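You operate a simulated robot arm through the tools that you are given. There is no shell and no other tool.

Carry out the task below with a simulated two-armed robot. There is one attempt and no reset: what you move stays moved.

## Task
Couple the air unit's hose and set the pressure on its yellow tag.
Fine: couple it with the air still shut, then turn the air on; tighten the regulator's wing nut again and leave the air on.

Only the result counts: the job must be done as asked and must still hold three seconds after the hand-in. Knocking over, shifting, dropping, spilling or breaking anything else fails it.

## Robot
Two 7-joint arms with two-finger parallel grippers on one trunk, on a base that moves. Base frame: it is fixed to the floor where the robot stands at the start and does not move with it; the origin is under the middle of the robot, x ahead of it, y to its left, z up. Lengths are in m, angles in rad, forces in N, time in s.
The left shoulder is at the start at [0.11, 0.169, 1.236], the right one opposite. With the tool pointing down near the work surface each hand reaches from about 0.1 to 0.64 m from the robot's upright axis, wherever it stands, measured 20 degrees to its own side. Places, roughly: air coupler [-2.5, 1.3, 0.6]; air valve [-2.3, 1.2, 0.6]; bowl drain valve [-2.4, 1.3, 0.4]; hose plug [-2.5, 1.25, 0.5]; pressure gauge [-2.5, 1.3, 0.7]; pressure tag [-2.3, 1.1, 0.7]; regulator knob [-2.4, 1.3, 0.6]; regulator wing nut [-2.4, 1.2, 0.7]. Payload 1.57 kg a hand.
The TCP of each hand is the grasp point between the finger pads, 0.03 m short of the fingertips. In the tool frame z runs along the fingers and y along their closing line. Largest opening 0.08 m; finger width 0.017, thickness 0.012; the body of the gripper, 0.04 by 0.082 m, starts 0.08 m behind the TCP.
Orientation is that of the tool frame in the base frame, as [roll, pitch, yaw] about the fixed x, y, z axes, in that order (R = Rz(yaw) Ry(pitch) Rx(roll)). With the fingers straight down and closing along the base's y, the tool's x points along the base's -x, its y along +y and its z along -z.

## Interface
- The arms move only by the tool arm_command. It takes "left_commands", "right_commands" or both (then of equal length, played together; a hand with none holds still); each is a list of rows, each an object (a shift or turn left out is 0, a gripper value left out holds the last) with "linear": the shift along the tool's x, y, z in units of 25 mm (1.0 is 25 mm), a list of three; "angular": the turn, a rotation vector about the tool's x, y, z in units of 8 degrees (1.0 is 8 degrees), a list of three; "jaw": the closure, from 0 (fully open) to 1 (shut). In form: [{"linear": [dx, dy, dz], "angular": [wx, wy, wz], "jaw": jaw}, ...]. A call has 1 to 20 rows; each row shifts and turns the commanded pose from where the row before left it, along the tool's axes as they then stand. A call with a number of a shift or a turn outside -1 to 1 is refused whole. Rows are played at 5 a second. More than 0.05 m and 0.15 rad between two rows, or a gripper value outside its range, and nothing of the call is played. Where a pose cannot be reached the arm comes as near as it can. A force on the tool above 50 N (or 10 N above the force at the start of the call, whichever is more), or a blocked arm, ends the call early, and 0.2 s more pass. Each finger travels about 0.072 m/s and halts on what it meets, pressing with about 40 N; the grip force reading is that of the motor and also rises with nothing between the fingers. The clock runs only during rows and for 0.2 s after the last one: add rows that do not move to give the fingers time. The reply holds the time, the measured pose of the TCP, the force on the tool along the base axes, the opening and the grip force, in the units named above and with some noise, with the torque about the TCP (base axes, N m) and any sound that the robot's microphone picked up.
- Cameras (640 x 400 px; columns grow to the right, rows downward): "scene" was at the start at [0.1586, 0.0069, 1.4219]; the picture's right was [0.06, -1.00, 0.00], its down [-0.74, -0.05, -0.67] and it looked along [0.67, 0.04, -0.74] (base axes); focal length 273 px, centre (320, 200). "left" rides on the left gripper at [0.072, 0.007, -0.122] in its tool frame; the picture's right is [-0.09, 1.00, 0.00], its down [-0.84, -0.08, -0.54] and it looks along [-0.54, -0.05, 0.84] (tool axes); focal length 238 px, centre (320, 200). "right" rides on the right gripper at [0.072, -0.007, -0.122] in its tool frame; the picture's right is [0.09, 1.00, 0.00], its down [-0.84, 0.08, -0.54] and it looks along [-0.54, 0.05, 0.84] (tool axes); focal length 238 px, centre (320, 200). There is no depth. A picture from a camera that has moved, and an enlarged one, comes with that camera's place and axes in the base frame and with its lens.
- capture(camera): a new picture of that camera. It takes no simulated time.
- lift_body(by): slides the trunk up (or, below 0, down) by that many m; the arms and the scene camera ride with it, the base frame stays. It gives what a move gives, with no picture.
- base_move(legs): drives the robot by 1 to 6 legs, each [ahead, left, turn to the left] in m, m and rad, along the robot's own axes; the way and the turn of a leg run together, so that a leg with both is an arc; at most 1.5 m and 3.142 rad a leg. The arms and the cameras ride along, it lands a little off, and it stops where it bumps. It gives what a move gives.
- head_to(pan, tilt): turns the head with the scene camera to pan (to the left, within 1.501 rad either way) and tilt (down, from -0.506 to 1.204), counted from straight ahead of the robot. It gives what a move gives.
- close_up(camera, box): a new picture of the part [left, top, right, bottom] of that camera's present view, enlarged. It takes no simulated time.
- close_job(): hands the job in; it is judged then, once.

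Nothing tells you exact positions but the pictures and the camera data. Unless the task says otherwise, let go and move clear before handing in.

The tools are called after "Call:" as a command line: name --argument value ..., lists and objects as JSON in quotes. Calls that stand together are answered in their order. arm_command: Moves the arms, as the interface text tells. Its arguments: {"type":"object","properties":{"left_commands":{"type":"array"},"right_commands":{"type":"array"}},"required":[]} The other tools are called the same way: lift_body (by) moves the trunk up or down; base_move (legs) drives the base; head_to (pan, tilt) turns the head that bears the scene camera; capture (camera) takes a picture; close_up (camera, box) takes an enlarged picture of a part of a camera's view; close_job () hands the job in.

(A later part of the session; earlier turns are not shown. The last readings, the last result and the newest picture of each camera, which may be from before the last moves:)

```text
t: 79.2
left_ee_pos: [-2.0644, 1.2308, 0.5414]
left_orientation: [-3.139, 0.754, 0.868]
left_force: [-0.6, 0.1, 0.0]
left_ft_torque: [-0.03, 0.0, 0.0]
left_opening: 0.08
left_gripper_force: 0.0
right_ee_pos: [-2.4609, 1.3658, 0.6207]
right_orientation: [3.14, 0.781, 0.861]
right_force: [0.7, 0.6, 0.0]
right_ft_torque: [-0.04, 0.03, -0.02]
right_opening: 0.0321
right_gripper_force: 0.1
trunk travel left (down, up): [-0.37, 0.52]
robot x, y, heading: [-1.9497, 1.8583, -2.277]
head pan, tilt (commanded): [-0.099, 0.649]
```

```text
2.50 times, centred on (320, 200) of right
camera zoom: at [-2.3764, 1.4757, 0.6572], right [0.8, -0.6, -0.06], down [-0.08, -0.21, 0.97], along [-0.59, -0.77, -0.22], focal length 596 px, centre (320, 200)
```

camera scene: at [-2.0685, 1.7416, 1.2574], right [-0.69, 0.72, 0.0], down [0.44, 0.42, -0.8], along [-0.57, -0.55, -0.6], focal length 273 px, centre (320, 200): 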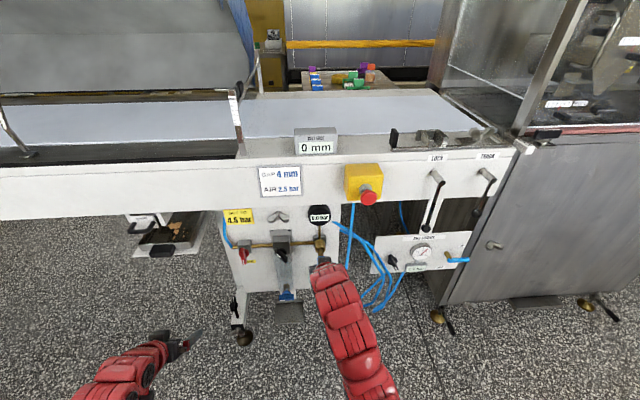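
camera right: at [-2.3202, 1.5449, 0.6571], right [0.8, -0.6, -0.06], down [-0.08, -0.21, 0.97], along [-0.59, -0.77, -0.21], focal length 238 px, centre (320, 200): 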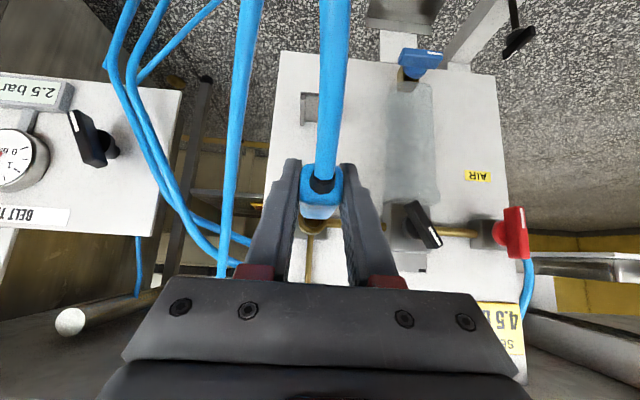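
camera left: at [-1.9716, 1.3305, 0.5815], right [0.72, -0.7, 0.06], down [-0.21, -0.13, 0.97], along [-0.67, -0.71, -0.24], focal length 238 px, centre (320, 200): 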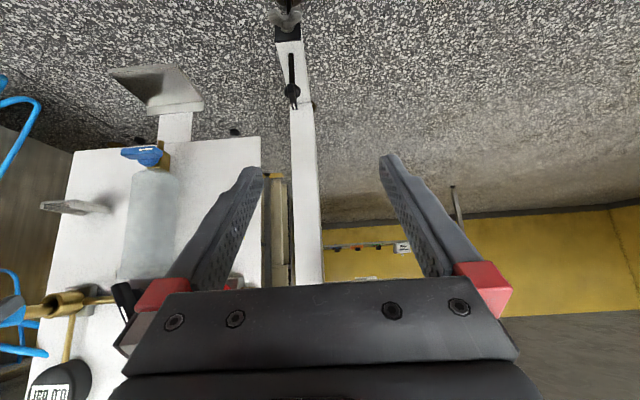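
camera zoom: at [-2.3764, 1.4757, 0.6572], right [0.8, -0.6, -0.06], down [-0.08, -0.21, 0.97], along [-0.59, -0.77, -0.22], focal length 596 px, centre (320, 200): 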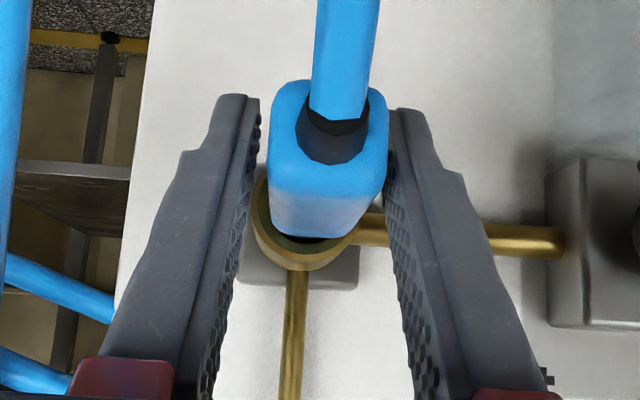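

The plug stays put, level, with the jaws open: it is latched. I open further and withdraw the right hand backward along its fingers, then verify.

Call:
arm_command --right_commands '[{"jaw": 0.4}, {}, {"linear": [0, 0, -0.8]}, {"linear": [0, 0, -0.8]}, {"linear": [0, 0, -0.8]}, {"linear": [0, 0, -0.8]}, {}]'

Call:
close_up --camera "left" --box '[0, 260, 120, 340]'

Call:
capture --camera "right"

Call:
close_up --camera "scene" --box '[220, 190, 360, 300]'

```text
t: 80.8
left_ee_pos: [-2.0644, 1.2315, 0.5415]
left_orientation: [-3.141, 0.755, 0.867]
left_force: [-0.5, -0.3, -0.3]
left_ft_torque: [0.0, 0.01, 0.01]
left_opening: 0.0801
left_gripper_force: 0.0
right_ee_pos: [-2.4238, 1.4088, 0.6773]
right_orientation: [3.139, 0.78, 0.862]
right_force: [-0.3, -0.2, 0.2]
right_ft_torque: [-0.01, -0.04, 0.04]
right_opening: 0.0479
right_gripper_force: 0.1
trunk travel left (down, up): [-0.37, 0.52]
robot x, y, heading: [-1.9537, 1.8585, -2.275]
head pan, tilt (commanded): [-0.099, 0.649]
```

```text
5.00 times, centred on (60, 300) of left
camera zoom: at [-1.9715, 1.3306, 0.5816], right [0.72, -0.7, 0.06], down [-0.21, -0.13, 0.97], along [-0.67, -0.71, -0.24], focal length 1192 px, centre (1620, -300)
```

zoom: 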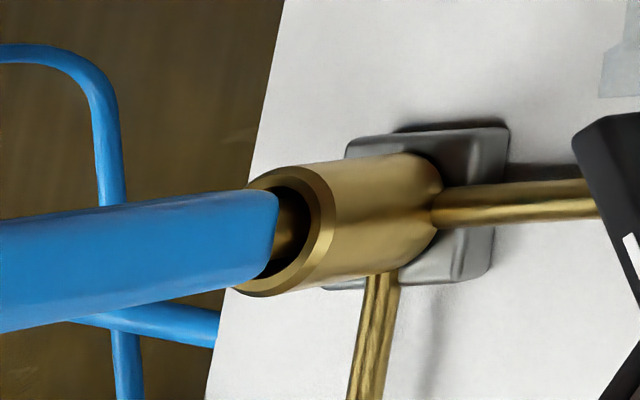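

```text
taken
camera right: at [-2.3404, 1.5178, 0.7134], right [0.8, -0.6, -0.06], down [-0.08, -0.21, 0.97], along [-0.59, -0.77, -0.22], focal length 238 px, centre (320, 200)
```

right: 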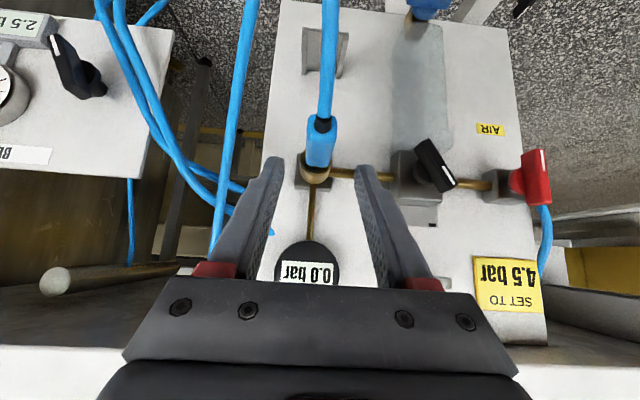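

```text
3.64 times, centred on (290, 245) of scene
camera zoom: at [-2.0683, 1.7418, 1.2574], right [-0.69, 0.72, 0.0], down [0.44, 0.42, -0.8], along [-0.57, -0.55, -0.6], focal length 993 px, centre (429, 36)
```

zoom: 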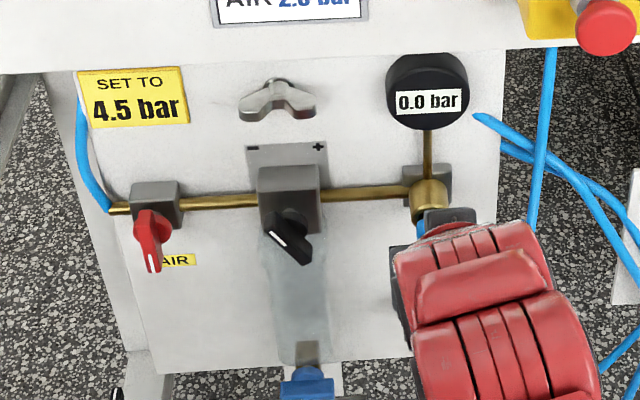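

The plug is coupled and holds by itself; the gauge still reads 0.0 with the air shut. Next I look closely at the valve lever, the knob and the wing nut.

Call:
close_up --camera "right" --box '[470, 110, 570, 230]'

Call:
close_up --camera "right" --box '[380, 110, 480, 250]'

Call:
close_up --camera "scene" --box '[230, 200, 310, 270]'

Call:
capture --camera "left"

```text
3.33 times, centred on (520, 170) of right
camera zoom: at [-2.3404, 1.5178, 0.7134], right [0.8, -0.6, -0.06], down [-0.08, -0.21, 0.97], along [-0.59, -0.77, -0.22], focal length 794 px, centre (-347, 300)
```

zoom: 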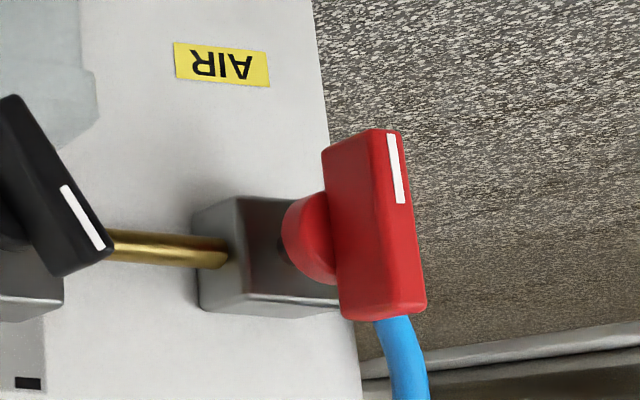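

```text
2.86 times, centred on (430, 180) of right
camera zoom: at [-2.3404, 1.5178, 0.7134], right [0.8, -0.6, -0.06], down [-0.08, -0.21, 0.97], along [-0.59, -0.77, -0.22], focal length 681 px, centre (6, 257)
```

zoom: 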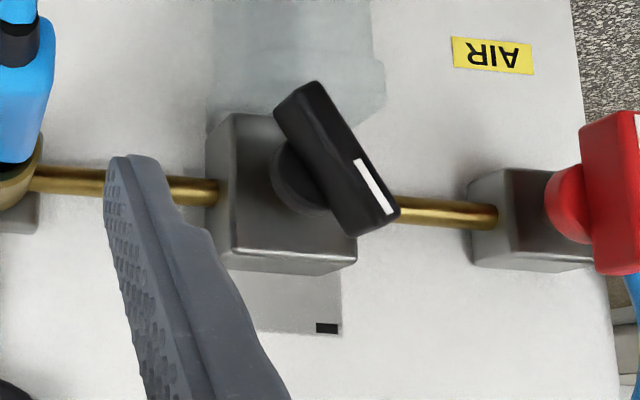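

```text
5.71 times, centred on (270, 235) of scene
camera zoom: at [-2.0683, 1.7418, 1.2574], right [-0.69, 0.72, 0.0], down [0.44, 0.42, -0.8], along [-0.57, -0.55, -0.6], focal length 1560 px, centre (606, 0)
```

zoom: 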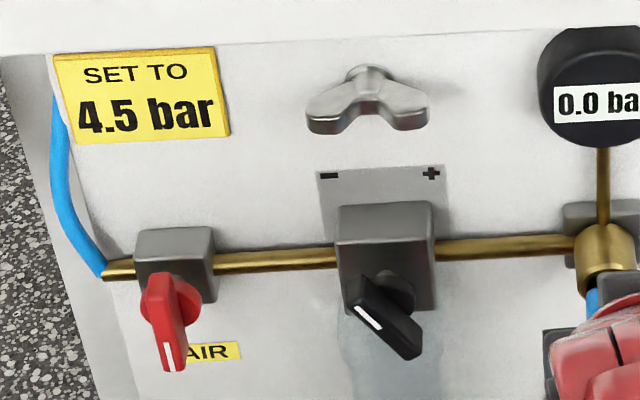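

```text
taken
camera left: at [-1.9715, 1.3306, 0.5816], right [0.72, -0.7, 0.06], down [-0.21, -0.13, 0.97], along [-0.67, -0.71, -0.24], focal length 238 px, centre (320, 200)
```

left: 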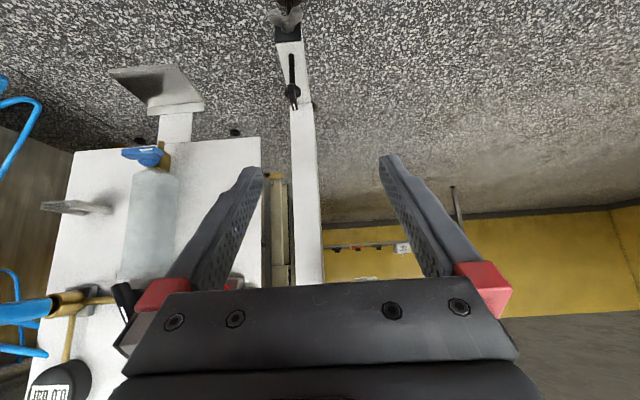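

The valve lever is a bar handle at about F≈0.45, R≈−0.16, z≈0.626, vertical (shut), with the pipe horizontal. I move the right hand away to the right and pitch the left hand to point straight forward.

Call:
arm_command --left_commands '[{"angular": [0, -0.97, 0]}, {"angular": [0, -0.97, 0]}, {"angular": [0, -0.97, 0]}, {"angular": [0, -0.97, 0]}, {"angular": [0, -0.97, 0]}, {"angular": [0, -0.97, 0]}, {}, {}]' --right_commands '[{"linear": [1, 0, 0]}, {"linear": [0.1, -1, 0]}, {"linear": [0.1, -1, 0]}, {"linear": [0.1, -1, 0]}, {"linear": [0.1, -1, 0]}, {"linear": [0.1, -1, 0]}, {"linear": [0.1, -1, 0]}, {"linear": [0.1, -1, 0]}]'

Call:
capture --camera "left"

Call:
capture --camera "scene"

```text
t: 82.6
left_ee_pos: [-2.0644, 1.2314, 0.5403]
left_orientation: [3.099, 1.569, 0.824]
left_force: [0.3, -0.1, 0.3]
left_ft_torque: [0.02, 0.02, 0.01]
left_opening: 0.0799
left_gripper_force: 0.0
right_ee_pos: [-2.5392, 1.5476, 0.6486]
right_orientation: [3.139, 0.78, 0.864]
right_force: [-0.1, 0.1, 0.8]
right_ft_torque: [0.0, -0.02, 0.01]
right_opening: 0.048
right_gripper_force: 0.1
trunk travel left (down, up): [-0.37, 0.52]
robot x, y, heading: [-1.9524, 1.858, -2.276]
head pan, tilt (commanded): [-0.099, 0.649]
```

```text
taken
camera left: at [-1.981, 1.3205, 0.4698], right [0.76, -0.64, 0.09], down [0.29, 0.46, 0.84], along [-0.58, -0.61, 0.54], focal length 238 px, centre (320, 200)
```

left: 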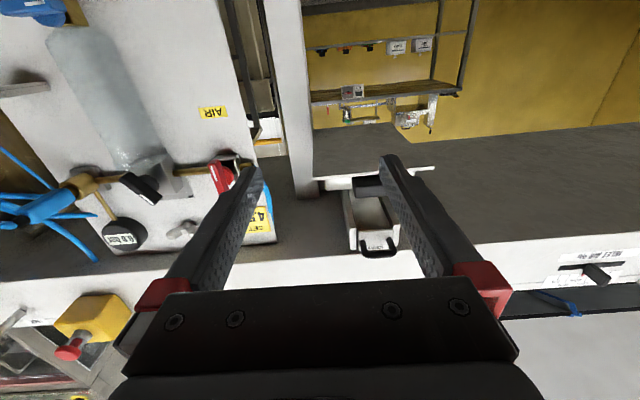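

```text
taken
camera scene: at [-2.0684, 1.742, 1.2575], right [-0.69, 0.72, 0.0], down [0.44, 0.42, -0.8], along [-0.57, -0.55, -0.6], focal length 273 px, centre (320, 200)
```

scene: 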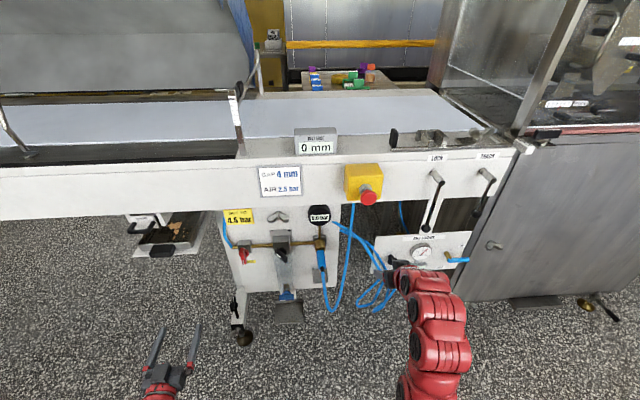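

The left hand now points straight at the panel. I zoom with its camera on the valve lever.

Call:
close_up --camera "left" --box '[100, 120, 280, 260]'

Call:
close_up --camera "scene" --box '[290, 190, 370, 290]'

```text
2.86 times, centred on (190, 190) of left
camera zoom: at [-1.981, 1.3205, 0.4698], right [0.76, -0.64, 0.09], down [0.29, 0.46, 0.84], along [-0.58, -0.61, 0.54], focal length 681 px, centre (691, 229)
```

zoom: 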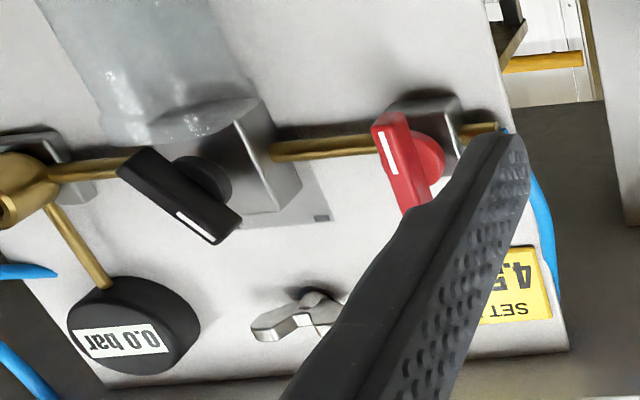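

```text
4.00 times, centred on (330, 240) of scene
camera zoom: at [-2.0684, 1.742, 1.2575], right [-0.69, 0.72, 0.0], down [0.44, 0.42, -0.8], along [-0.57, -0.55, -0.6], focal length 1092 px, centre (280, 40)
```

zoom: 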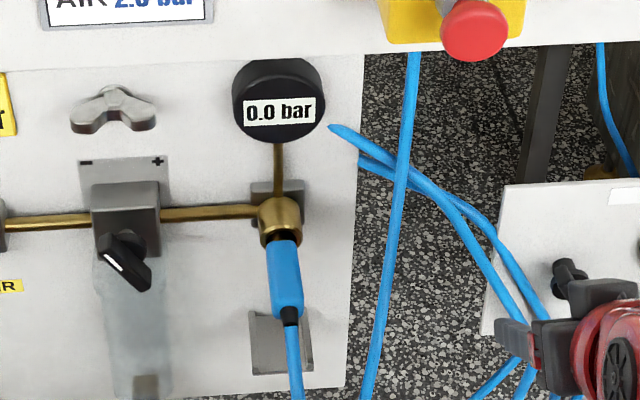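

Combining views, the red bar spans z 0.591–0.652 at R≈−0.170, front face F≈0.461. I bring the left hand in front of it with the jaws partly closed.

Call:
arm_command --left_commands '[{"linear": [-0.469, -0.893, 0.4], "jaw": 0.4}, {"linear": [-0.469, -0.893, 0.4]}, {"linear": [-0.469, -0.893, 0.4]}, {"linear": [-0.469, -0.893, 0.4]}, {"linear": [-0.469, -0.893, 0.4]}, {"linear": [-0.469, -0.893, 0.4]}, {"linear": [-0.469, -0.893, 0.4]}, {}]'

Call:
capture --camera "left"

Call:
close_up --camera "scene" --box '[190, 190, 330, 330]'

```text
t: 84.4
left_ee_pos: [-2.229, 1.2762, 0.6238]
left_orientation: [3.03, 1.566, 0.754]
left_force: [-0.4, 0.0, 0.3]
left_ft_torque: [-0.01, 0.01, 0.01]
left_opening: 0.0478
left_gripper_force: 0.1
right_ee_pos: [-2.538, 1.5474, 0.6488]
right_orientation: [3.14, 0.783, 0.862]
right_force: [1.0, 0.6, -1.2]
right_ft_torque: [-0.03, -0.01, -0.01]
right_opening: 0.0482
right_gripper_force: 0.1
trunk travel left (down, up): [-0.37, 0.52]
robot x, y, heading: [-1.9555, 1.8643, -2.275]
head pan, tilt (commanded): [-0.099, 0.649]
```

```text
taken
camera left: at [-2.1453, 1.3661, 0.5518], right [0.76, -0.65, 0.09], down [0.29, 0.46, 0.84], along [-0.58, -0.61, 0.54], focal length 238 px, centre (320, 200)
```

left: 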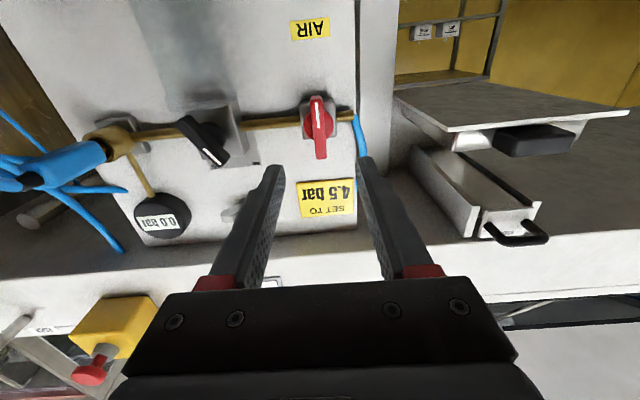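

```text
2.86 times, centred on (260, 260) of scene
camera zoom: at [-2.0683, 1.7419, 1.2574], right [-0.69, 0.72, 0.0], down [0.44, 0.42, -0.8], along [-0.57, -0.55, -0.6], focal length 780 px, centre (491, 29)
```

zoom: 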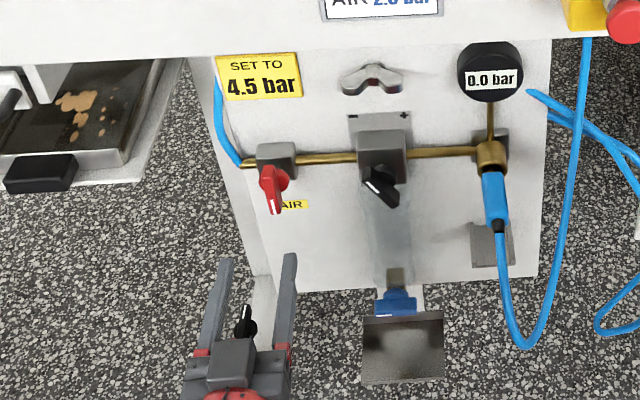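

The lever is centred between the fingers (R −0.169, z 0.62). I advance to just before it and check.

Call:
arm_command --left_commands '[{"linear": [0.05, -0.08, 0.9]}, {"linear": [0.05, 0, 0.9]}, {"linear": [0, 0, 0.9]}, {"linear": [0, 0, 0.6]}, {}]'

Call:
capture --camera "left"

Call:
close_up --camera "scene" --box '[210, 210, 290, 290]'

```text
t: 85.6
left_ee_pos: [-2.283, 1.2162, 0.62]
left_orientation: [3.037, 1.566, 0.764]
left_force: [-0.1, -0.2, -0.7]
left_ft_torque: [0.0, 0.02, -0.02]
left_opening: 0.0479
left_gripper_force: 0.1
right_ee_pos: [-2.5385, 1.5467, 0.6494]
right_orientation: [3.139, 0.782, 0.862]
right_force: [-0.5, -0.7, 0.2]
right_ft_torque: [-0.01, 0.0, 0.0]
right_opening: 0.048
right_gripper_force: 0.0
trunk travel left (down, up): [-0.37, 0.52]
robot x, y, heading: [-1.9514, 1.8604, -2.277]
head pan, tilt (commanded): [-0.099, 0.649]
```

```text
taken
camera left: at [-2.1997, 1.3055, 0.5489], right [0.76, -0.64, 0.09], down [0.29, 0.46, 0.84], along [-0.58, -0.61, 0.54], focal length 238 px, centre (320, 200)
```

left: 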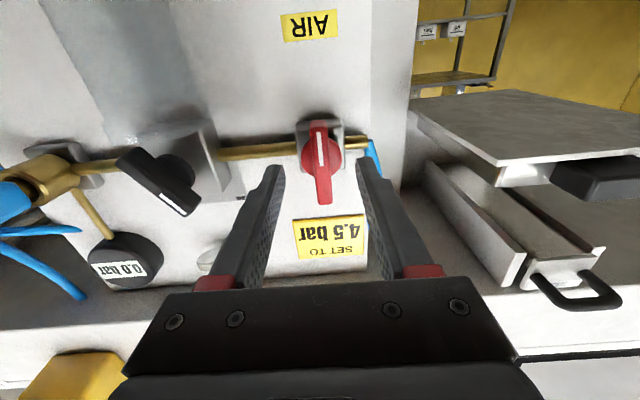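

```text
5.00 times, centred on (250, 250) of scene
camera zoom: at [-2.0683, 1.7419, 1.2575], right [-0.69, 0.72, 0.0], down [0.44, 0.42, -0.8], along [-0.57, -0.55, -0.6], focal length 1365 px, centre (670, -50)
```

zoom: 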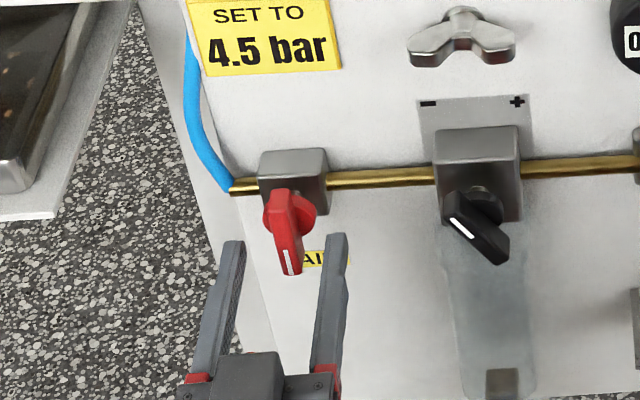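

Well aligned. I advance the last 26 mm and close on the lever.

Call:
arm_command --left_commands '[{"linear": [0, 0, 0.5]}, {"linear": [0, 0, 0.5]}, {}, {"jaw": 1}, {}, {}, {}]'

Call:
capture --camera "left"

Call:
close_up --camera "scene" --box '[210, 200, 290, 280]'

```text
t: 87.2
left_ee_pos: [-2.2989, 1.1965, 0.6192]
left_orientation: [-3.136, 1.567, 0.874]
left_force: [2.5, -7.8, 1.8]
left_ft_torque: [-0.04, 0.03, 0.2]
left_opening: 0.0315
left_gripper_force: 39.9
right_ee_pos: [-2.5385, 1.5459, 0.6495]
right_orientation: [3.14, 0.781, 0.863]
right_force: [-0.2, -0.1, 0.4]
right_ft_torque: [0.02, 0.01, -0.02]
right_opening: 0.048
right_gripper_force: 0.0
trunk travel left (down, up): [-0.37, 0.52]
robot x, y, heading: [-1.9502, 1.8608, -2.272]
head pan, tilt (commanded): [-0.099, 0.649]
```

```text
taken
camera left: at [-2.2156, 1.2854, 0.5493], right [0.76, -0.64, 0.09], down [0.29, 0.46, 0.84], along [-0.58, -0.61, 0.54], focal length 238 px, centre (320, 200)
```

left: 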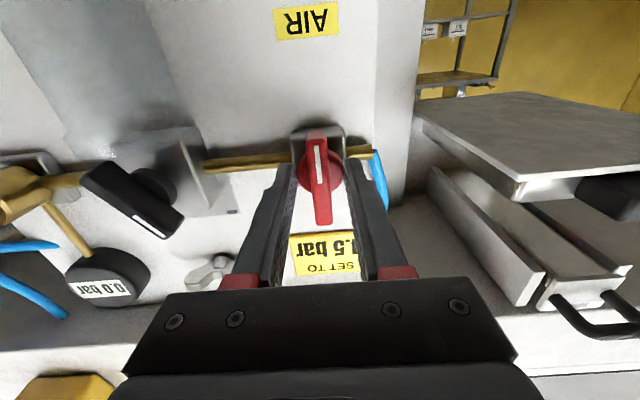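

```text
5.00 times, centred on (250, 240) of scene
camera zoom: at [-2.068, 1.7413, 1.2575], right [-0.69, 0.72, 0.0], down [0.43, 0.42, -0.8], along [-0.57, -0.55, -0.6], focal length 1365 px, centre (670, 0)
```

zoom: 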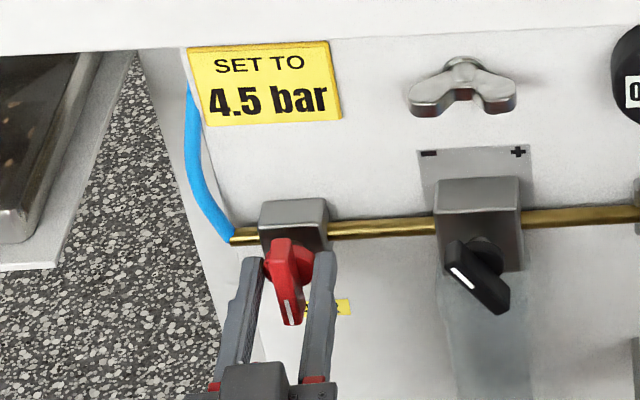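

The fingertips went past the bar and caught the round hub (31 mm). I open, back off 14 mm, and close again on the bar.

Call:
arm_command --left_commands '[{"jaw": 0.4}, {}, {"linear": [0, 0, -0.56]}, {}, {"jaw": 1}, {}, {}, {}, {}]'

Call:
capture --camera "left"

Call:
close_up --camera "scene" --box '[210, 200, 290, 280]'

```text
t: 89.2
left_ee_pos: [-2.289, 1.2069, 0.6203]
left_orientation: [-3.096, 1.567, 0.912]
left_force: [9.8, -4.8, -0.5]
left_ft_torque: [0.07, -0.04, -0.18]
left_opening: 0.0118
left_gripper_force: 29.1
right_ee_pos: [-2.5387, 1.5461, 0.6494]
right_orientation: [3.138, 0.782, 0.864]
right_force: [0.3, 0.5, 0.2]
right_ft_torque: [-0.02, 0.03, -0.01]
right_opening: 0.0479
right_gripper_force: 0.0
trunk travel left (down, up): [-0.37, 0.52]
robot x, y, heading: [-1.9555, 1.8582, -2.275]
head pan, tilt (commanded): [-0.099, 0.649]
```

```text
taken
camera left: at [-2.2058, 1.2965, 0.5494], right [0.76, -0.64, 0.09], down [0.29, 0.46, 0.84], along [-0.58, -0.61, 0.54], focal length 238 px, centre (320, 200)
```

left: 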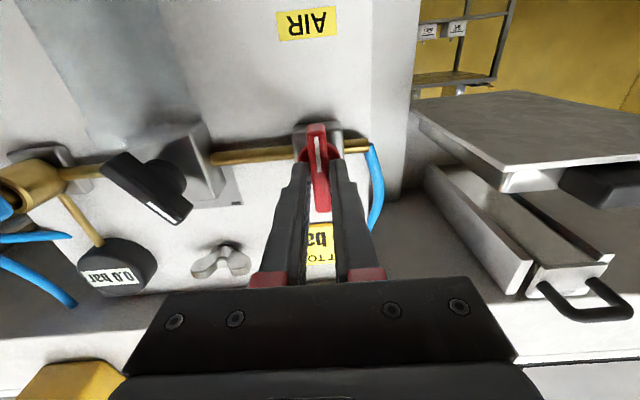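

```text
5.00 times, centred on (250, 240) of scene
camera zoom: at [-2.0674, 1.7414, 1.2575], right [-0.69, 0.72, 0.0], down [0.43, 0.42, -0.8], along [-0.57, -0.55, -0.6], focal length 1365 px, centre (670, 0)
```

zoom: 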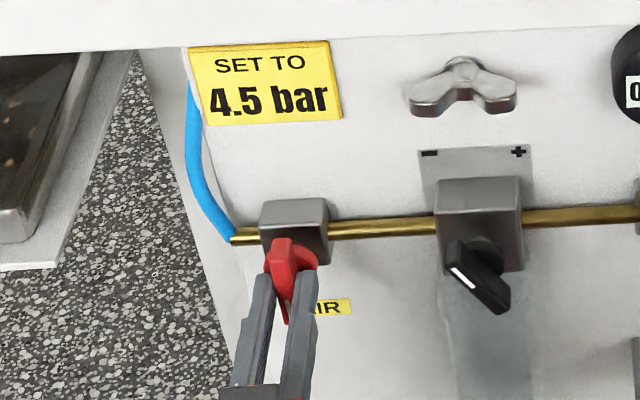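

Now the bar itself is gripped (11.8 mm). I relieve the sideways force and try turning it counter-clockwise (pointer toward the flow direction, right) in small steps, watching the torque.

Call:
arm_command --left_commands '[{"linear": [0, 0.05, 0]}, {"angular": [0, 0, -0.8]}, {"angular": [0, 0, -0.8]}, {}]'

Call:
close_up --camera "scene" --box '[210, 190, 350, 290]'

Call:
close_up --camera "left" --box '[240, 90, 400, 230]'

```text
t: 90.2
left_ee_pos: [-2.289, 1.2058, 0.6208]
left_orientation: [-1.584, 1.344, 2.426]
left_force: [0.5, -10.2, 4.4]
left_ft_torque: [-0.5, -0.49, -0.26]
left_opening: 0.0158
left_gripper_force: 31.6
right_ee_pos: [-2.5383, 1.5469, 0.649]
right_orientation: [3.14, 0.779, 0.861]
right_force: [-0.1, -0.1, -0.2]
right_ft_torque: [-0.04, -0.04, 0.01]
right_opening: 0.0481
right_gripper_force: 0.0
trunk travel left (down, up): [-0.37, 0.52]
robot x, y, heading: [-1.9532, 1.8577, -2.275]
head pan, tilt (commanded): [-0.099, 0.649]
```

```text
4.00 times, centred on (280, 240) of scene
camera zoom: at [-2.0683, 1.7415, 1.2575], right [-0.69, 0.72, 0.0], down [0.44, 0.42, -0.8], along [-0.57, -0.55, -0.6], focal length 1092 px, centre (480, 40)
```

zoom: 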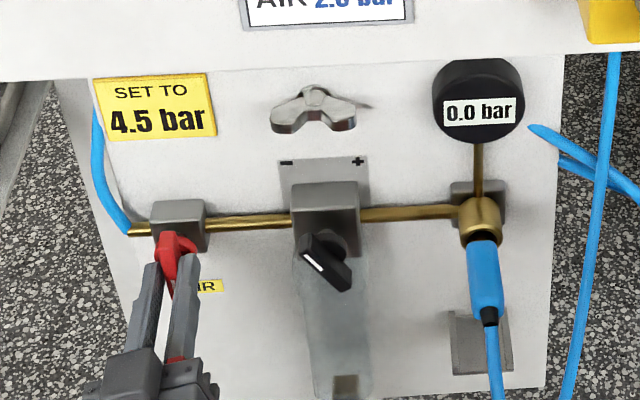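

```text
2.86 times, centred on (320, 160) of left
camera zoom: at [-2.2181, 1.3069, 0.5495], right [0.76, -0.64, -0.13], down [0.43, 0.34, 0.83], along [-0.49, -0.69, 0.54], focal length 681 px, centre (320, 314)
```

zoom: 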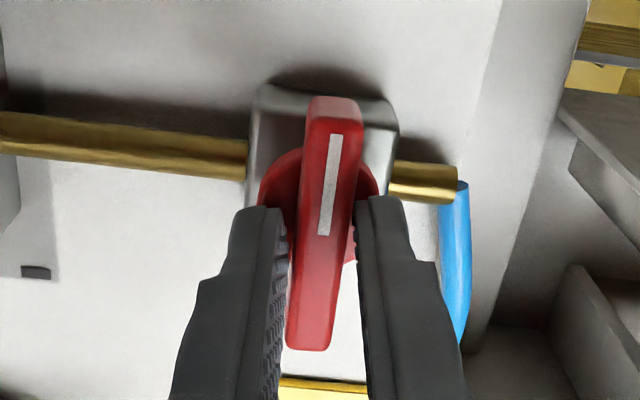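

The lever resists counter-clockwise (it's at its stop), so it opens clockwise. I turn back and then clockwise.

Call:
arm_command --left_commands '[{"angular": [0, 0, 0.8]}, {"angular": [0, 0, 0.8]}, {}, {"angular": [0, 0, 0.8]}, {"angular": [0, 0, 0.8]}, {}]'

Call:
close_up --camera "scene" --box '[210, 190, 350, 290]'

Call:
close_up --camera "left" --box '[240, 90, 400, 230]'

```text
t: 91.6
left_ee_pos: [-2.2894, 1.2072, 0.6192]
left_orientation: [1.594, 1.346, -0.68]
left_force: [6.1, -11.9, 0.9]
left_ft_torque: [-0.03, 0.03, -0.1]
left_opening: 0.012
left_gripper_force: 29.3
right_ee_pos: [-2.5387, 1.547, 0.6489]
right_orientation: [3.139, 0.78, 0.863]
right_force: [0.3, -0.4, 0.3]
right_ft_torque: [-0.01, 0.02, 0.0]
right_opening: 0.0479
right_gripper_force: 0.0
trunk travel left (down, up): [-0.37, 0.52]
robot x, y, heading: [-1.9515, 1.8617, -2.269]
head pan, tilt (commanded): [-0.099, 0.649]
```

```text
4.00 times, centred on (280, 240) of scene
camera zoom: at [-2.0676, 1.7408, 1.2574], right [-0.69, 0.72, 0.0], down [0.43, 0.42, -0.8], along [-0.57, -0.55, -0.6], focal length 1092 px, centre (480, 40)
```

zoom: 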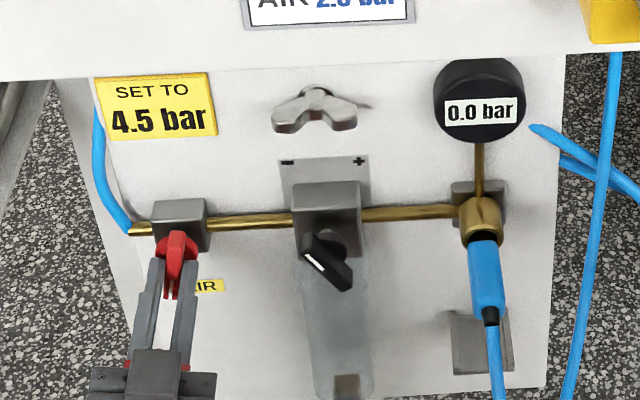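

```text
2.86 times, centred on (320, 160) of left
camera zoom: at [-2.1934, 1.2863, 0.5514], right [0.72, -0.62, 0.31], down [0.15, 0.58, 0.8], along [-0.67, -0.53, 0.51], focal length 681 px, centre (320, 314)
```

zoom: 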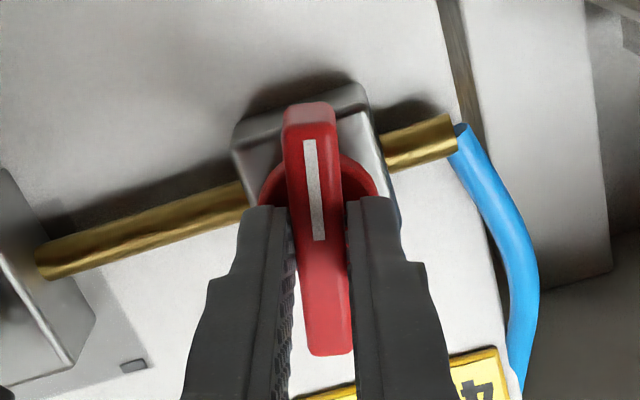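

Clockwise works: the lever follows. I continue turning clockwise in stages.

Call:
arm_command --left_commands '[{"linear": [0.013, 0.058, 0], "angular": [0, 0, 0.6]}, {"angular": [0, 0, 0.9]}, {"angular": [0, 0, 0.9]}, {"angular": [0, 0, 0.9]}, {"angular": [0, 0, 0.9]}, {}]'

Call:
close_up --camera "scene" --box '[210, 190, 350, 290]'

Call:
close_up --camera "left" --box '[240, 90, 400, 230]'

```text
t: 93.0
left_ee_pos: [-2.2893, 1.2068, 0.6194]
left_orientation: [1.578, 0.759, -0.699]
left_force: [4.9, 0.8, -2.7]
left_ft_torque: [0.2, -0.15, -0.35]
left_opening: 0.0119
left_gripper_force: 28.8
right_ee_pos: [-2.5385, 1.5469, 0.6489]
right_orientation: [3.139, 0.781, 0.861]
right_force: [0.4, -0.3, -0.8]
right_ft_torque: [0.0, 0.0, -0.04]
right_opening: 0.048
right_gripper_force: 0.2
trunk travel left (down, up): [-0.37, 0.52]
robot x, y, heading: [-1.954, 1.8564, -2.273]
head pan, tilt (commanded): [-0.099, 0.649]
```

```text
4.00 times, centred on (280, 240) of scene
camera zoom: at [-2.0681, 1.7417, 1.2574], right [-0.69, 0.72, 0.0], down [0.44, 0.42, -0.8], along [-0.57, -0.55, -0.6], focal length 1092 px, centre (480, 40)
```

zoom: 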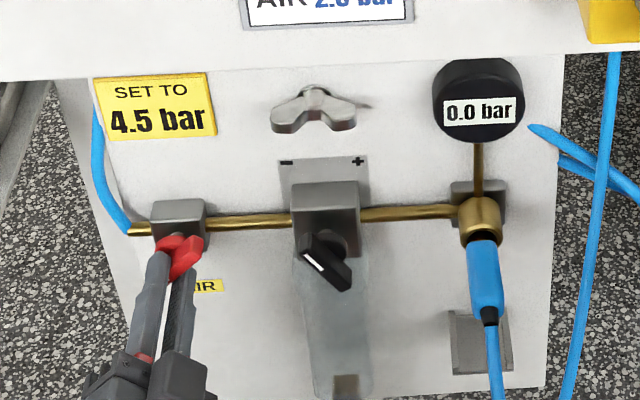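

```text
2.86 times, centred on (320, 160) of left
camera zoom: at [-2.167, 1.2637, 0.5757], right [0.47, -0.4, 0.79], down [-0.15, 0.84, 0.52], along [-0.87, -0.37, 0.33], focal length 681 px, centre (320, 314)
```

zoom: 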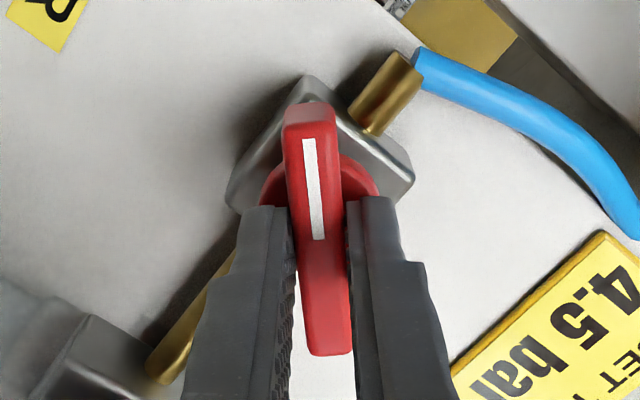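

The lever has turned about 46°. I continue toward 90°.

Call:
arm_command --left_commands '[{"angular": [0, 0, 0.9]}, {"angular": [0, 0, 0.9]}, {"angular": [0, 0, 0.9]}, {"angular": [0, 0, 0.9]}, {"angular": [0, 0, 0.9]}, {"angular": [0, 0, 0.8]}, {}]'

Call:
close_up --camera "scene" --box '[210, 190, 350, 290]'

Call:
close_up --camera "left" --box '[240, 90, 400, 230]'

```text
t: 94.6
left_ee_pos: [-2.2884, 1.2059, 0.6201]
left_orientation: [1.576, 0.018, -0.703]
left_force: [6.9, 6.6, -6.9]
left_ft_torque: [-0.03, 0.03, 0.57]
left_opening: 0.0119
left_gripper_force: 29.3
right_ee_pos: [-2.5383, 1.5479, 0.6493]
right_orientation: [3.139, 0.78, 0.863]
right_force: [0.4, -0.2, 0.7]
right_ft_torque: [0.04, 0.01, 0.03]
right_opening: 0.0477
right_gripper_force: 0.0
trunk travel left (down, up): [-0.37, 0.52]
robot x, y, heading: [-1.9572, 1.8602, -2.27]
head pan, tilt (commanded): [-0.099, 0.649]
```

```text
4.00 times, centred on (280, 240) of scene
camera zoom: at [-2.0681, 1.7418, 1.2574], right [-0.69, 0.72, 0.0], down [0.44, 0.42, -0.8], along [-0.57, -0.55, -0.6], focal length 1092 px, centre (480, 40)
```

zoom: 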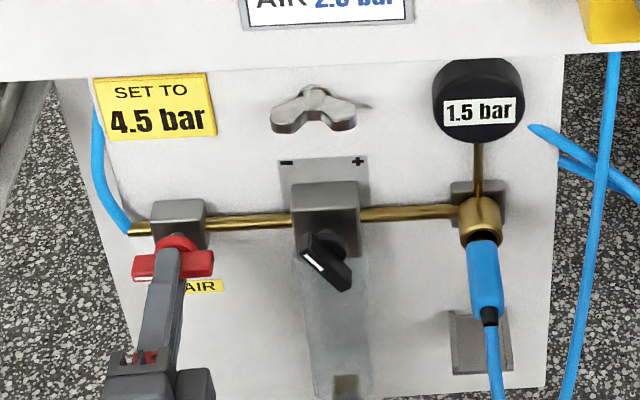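

```text
2.86 times, centred on (320, 160) of left
camera zoom: at [-2.1554, 1.2534, 0.6262], right [-0.06, 0.04, 1.0], down [-0.29, 0.96, -0.06], along [-0.96, -0.29, -0.04], focal length 681 px, centre (320, 314)
```

zoom: 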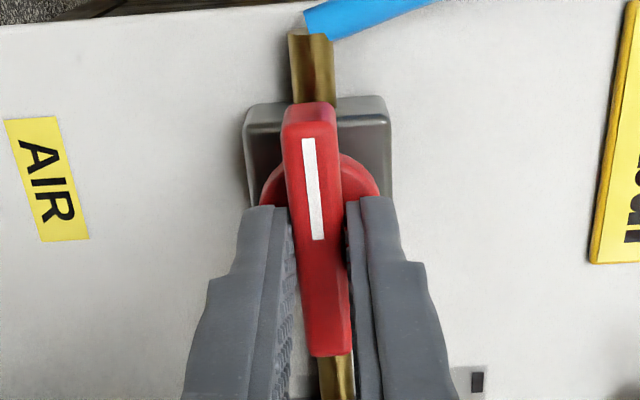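

The air is on: the lever is parallel with the pipe and the gauge reads 1.5 bar. I nudge it 2° to be sure it's on its stop, then release and back away.

Call:
arm_command --left_commands '[{"angular": [0, 0, 0.3]}, {}]'

Call:
arm_command --left_commands '[{"jaw": 0.5}, {}, {"linear": [0, 0, -0.8]}, {"linear": [0, 0, -0.8]}, {"linear": [0, 0, -0.8]}, {"linear": [0, 0, -0.8]}, {}]'

Call:
close_up --camera "scene" --box '[210, 190, 350, 290]'

Call:
capture --camera "left"

```text
t: 95.2
left_ee_pos: [-2.2882, 1.2062, 0.6204]
left_orientation: [1.576, -0.02, -0.702]
left_force: [6.5, 7.2, -5.7]
left_ft_torque: [0.26, 0.56, 0.21]
left_opening: 0.0119
left_gripper_force: 29.0
right_ee_pos: [-2.5388, 1.5482, 0.6494]
right_orientation: [3.14, 0.781, 0.861]
right_force: [-0.1, 0.1, -0.6]
right_ft_torque: [0.0, 0.03, -0.01]
right_opening: 0.048
right_gripper_force: 0.1
trunk travel left (down, up): [-0.37, 0.52]
robot x, y, heading: [-1.9539, 1.8611, -2.275]
head pan, tilt (commanded): [-0.099, 0.649]
```

```text
t: 96.8
left_ee_pos: [-2.2352, 1.2684, 0.6208]
left_orientation: [1.573, -0.022, -0.704]
left_force: [-0.1, 0.2, 0.0]
left_ft_torque: [-0.02, -0.03, -0.01]
left_opening: 0.04
left_gripper_force: 0.0
right_ee_pos: [-2.5378, 1.5474, 0.6482]
right_orientation: [3.138, 0.782, 0.862]
right_force: [0.0, -0.6, 0.4]
right_ft_torque: [0.01, 0.0, 0.0]
right_opening: 0.0481
right_gripper_force: 0.1
trunk travel left (down, up): [-0.37, 0.52]
robot x, y, heading: [-1.9565, 1.8597, -2.276]
head pan, tilt (commanded): [-0.099, 0.649]
```

```text
4.00 times, centred on (280, 240) of scene
camera zoom: at [-2.0683, 1.7419, 1.2574], right [-0.69, 0.72, 0.0], down [0.44, 0.42, -0.8], along [-0.57, -0.55, -0.6], focal length 1092 px, centre (480, 40)
```

zoom: 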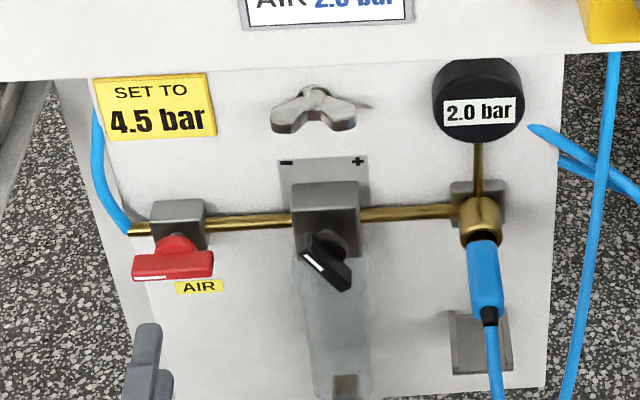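

```text
taken
camera left: at [-2.1023, 1.3148, 0.6294], right [-0.09, 0.07, 0.99], down [-0.29, 0.95, -0.09], along [-0.95, -0.29, -0.06], focal length 238 px, centre (320, 200)
```

left: 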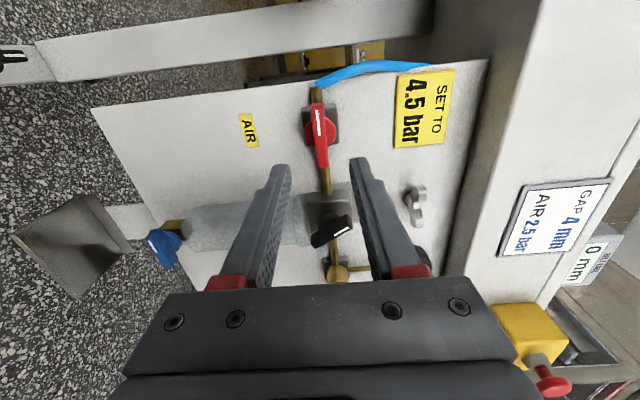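

The gauge has risen to 2.0 bar. Next is the wing nut; the hand is already rolled 90° so that its jaws close vertically, which suits the horizontal wings. I zoom in on it.

Call:
close_up --camera "left" --box '[370, 160, 460, 270]'

Call:
close_up --camera "scene" --box '[255, 200, 345, 260]'

```text
3.64 times, centred on (415, 215) of left
camera zoom: at [-2.1023, 1.3148, 0.6294], right [-0.09, 0.07, 0.99], down [-0.29, 0.95, -0.09], along [-0.95, -0.29, -0.06], focal length 867 px, centre (-26, 146)
```

zoom: 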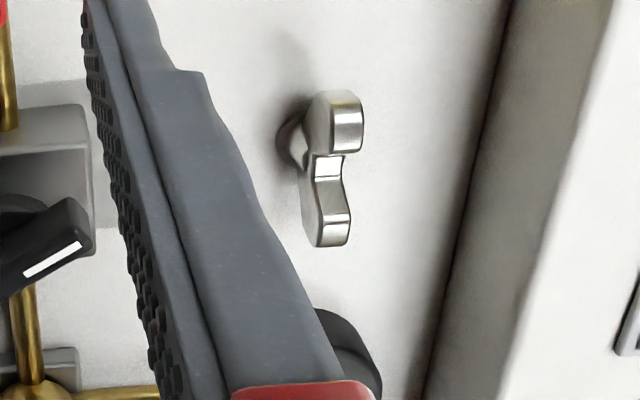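

```text
6.67 times, centred on (300, 230) of scene
camera zoom: at [-2.0683, 1.7419, 1.2574], right [-0.69, 0.72, 0.0], down [0.44, 0.42, -0.8], along [-0.57, -0.55, -0.6], focal length 1820 px, centre (453, 0)
```

zoom: 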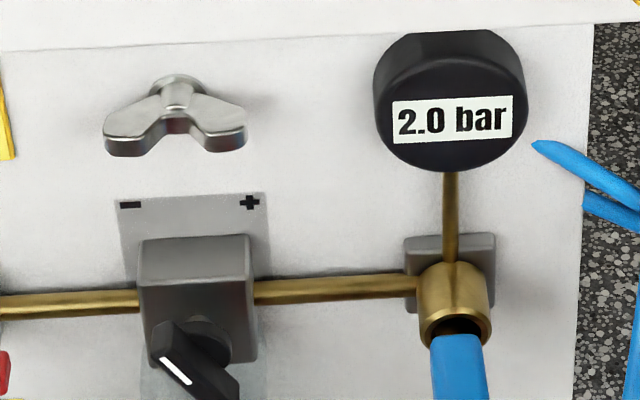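

The wing nut's wings are horizontal, centred near R≈−0.054, z≈0.737, about 60 mm across. I roll the left hand back to level, open fully, and move in front of it to grip the wing ends.

Call:
arm_command --left_commands '[{"angular": [0, 0, -0.95], "jaw": 0}, {"angular": [0, 0, -0.95]}, {"angular": [0, 0, -0.95]}, {"angular": [0, 0, -0.95]}, {"angular": [0, 0, -0.95]}, {"angular": [0, 0, -0.95]}, {"angular": [0, 0, -0.95]}, {"angular": [0, 0, -0.95]}, {"angular": [0, 0, -0.95]}, {"angular": [0, 0, -0.95]}, {"angular": [0, 0, -0.95]}, {"angular": [0, 0, -0.95]}, {}]'

Call:
arm_command --left_commands '[{"linear": [-0.928, -0.936, 0.2]}, {"linear": [-0.928, -0.936, 0.2]}, {"linear": [-0.928, -0.936, 0.2]}, {"linear": [-0.928, -0.936, 0.2]}, {"linear": [-0.928, -0.936, 0.2]}, {}]'

Call:
capture --camera "left"

Call:
close_up --camera "scene" --box '[230, 180, 350, 290]'

```text
t: 99.6
left_ee_pos: [-2.2374, 1.2678, 0.6207]
left_orientation: [-2.763, 1.565, 1.244]
left_force: [0.2, -0.5, 0.0]
left_ft_torque: [-0.01, -0.01, 0.0]
left_opening: 0.0801
left_gripper_force: 0.2
right_ee_pos: [-2.539, 1.547, 0.6491]
right_orientation: [3.141, 0.782, 0.86]
right_force: [-0.1, -0.7, 0.5]
right_ft_torque: [0.0, -0.02, 0.01]
right_opening: 0.0476
right_gripper_force: 0.0
trunk travel left (down, up): [-0.37, 0.52]
robot x, y, heading: [-1.9561, 1.8592, -2.276]
head pan, tilt (commanded): [-0.099, 0.649]
```

```text
t: 101.0
left_ee_pos: [-2.3437, 1.3245, 0.7349]
left_orientation: [3.005, 1.567, 0.73]
left_force: [0.3, 0.3, 0.6]
left_ft_torque: [0.0, -0.02, -0.01]
left_opening: 0.08
left_gripper_force: 0.0
right_ee_pos: [-2.5393, 1.5466, 0.649]
right_orientation: [3.14, 0.781, 0.862]
right_force: [0.0, 0.0, -0.3]
right_ft_torque: [0.01, 0.03, 0.01]
right_opening: 0.048
right_gripper_force: 0.0
trunk travel left (down, up): [-0.37, 0.52]
robot x, y, heading: [-1.9532, 1.8571, -2.271]
head pan, tilt (commanded): [-0.099, 0.649]
```

```text
taken
camera left: at [-2.2581, 1.4143, 0.664], right [0.76, -0.64, 0.09], down [0.29, 0.46, 0.84], along [-0.58, -0.61, 0.54], focal length 238 px, centre (320, 200)
```

left: 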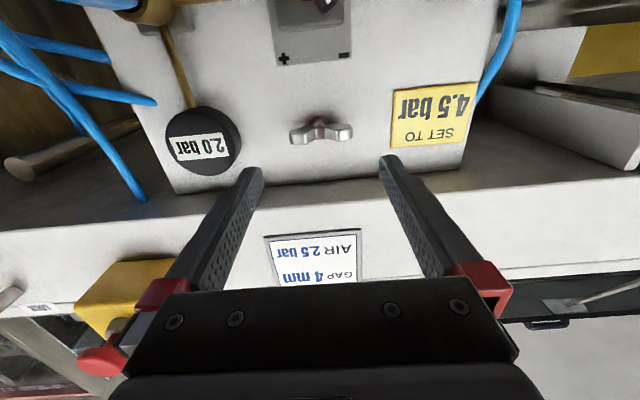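

```text
3.64 times, centred on (290, 235) of scene
camera zoom: at [-2.0683, 1.7419, 1.2574], right [-0.69, 0.72, 0.0], down [0.44, 0.42, -0.8], along [-0.57, -0.55, -0.6], focal length 993 px, centre (429, 73)
```

zoom: 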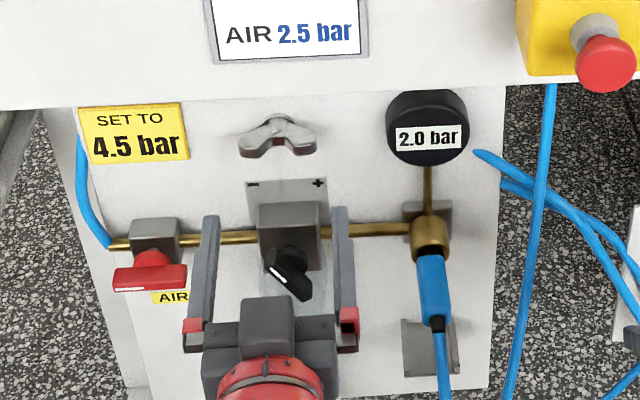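

The wing nut is centred between the fingers. I zoom for its exact shape and centre.

Call:
close_up --camera "left" --box '[270, 90, 370, 170]'

```text
5.00 times, centred on (320, 130) of left
camera zoom: at [-2.2581, 1.4143, 0.664], right [0.76, -0.64, 0.09], down [0.29, 0.46, 0.84], along [-0.58, -0.61, 0.54], focal length 1192 px, centre (320, 550)
```

zoom: 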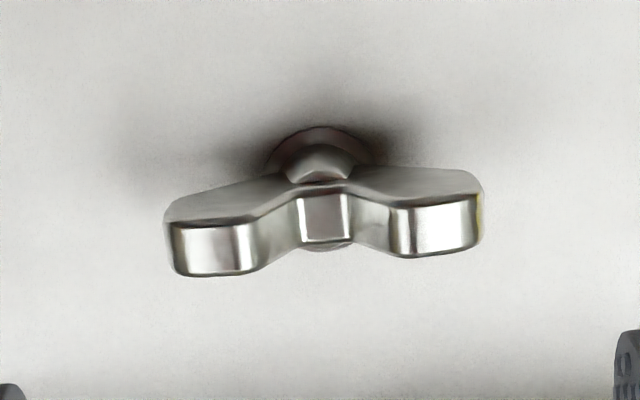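

The nut is about 60 mm across, centred at R≈−0.054, z≈0.737. I advance so the fingertips overlap the wing ends by about 10 mm, then close.

Call:
arm_command --left_commands '[{"linear": [-0.096, 0.07, 0.8]}, {"linear": [0, 0, 0.8]}, {"linear": [0, 0, 0.8]}, {"linear": [0, 0, 0.8]}, {}]'

Call:
capture --camera "left"

Call:
close_up --camera "scene" --box '[240, 190, 340, 270]'

```text
t: 102.2
left_ee_pos: [-2.3916, 1.2585, 0.7379]
left_orientation: [-3.106, 1.565, 0.904]
left_force: [-0.3, -0.1, 0.1]
left_ft_torque: [0.0, -0.01, 0.03]
left_opening: 0.0802
left_gripper_force: 0.1
right_ee_pos: [-2.538, 1.5473, 0.6486]
right_orientation: [3.14, 0.782, 0.862]
right_force: [-1.1, -0.9, 1.0]
right_ft_torque: [-0.01, 0.01, 0.0]
right_opening: 0.0479
right_gripper_force: 0.1
trunk travel left (down, up): [-0.37, 0.52]
robot x, y, heading: [-1.9509, 1.861, -2.279]
head pan, tilt (commanded): [-0.099, 0.649]
```

```text
taken
camera left: at [-2.3084, 1.3482, 0.6669], right [0.76, -0.64, 0.09], down [0.29, 0.46, 0.84], along [-0.58, -0.61, 0.54], focal length 238 px, centre (320, 200)
```

left: 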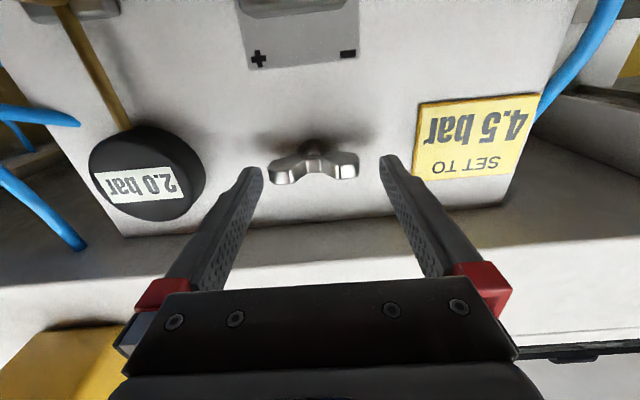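

```text
5.00 times, centred on (290, 230) of scene
camera zoom: at [-2.0683, 1.7419, 1.2575], right [-0.69, 0.72, 0.0], down [0.44, 0.42, -0.8], along [-0.57, -0.55, -0.6], focal length 1365 px, centre (470, 50)
```

zoom: 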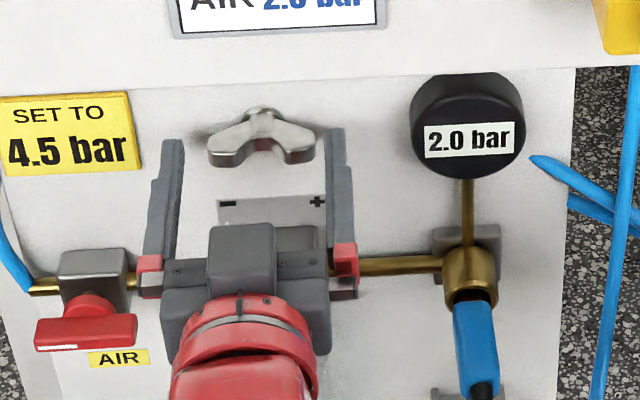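

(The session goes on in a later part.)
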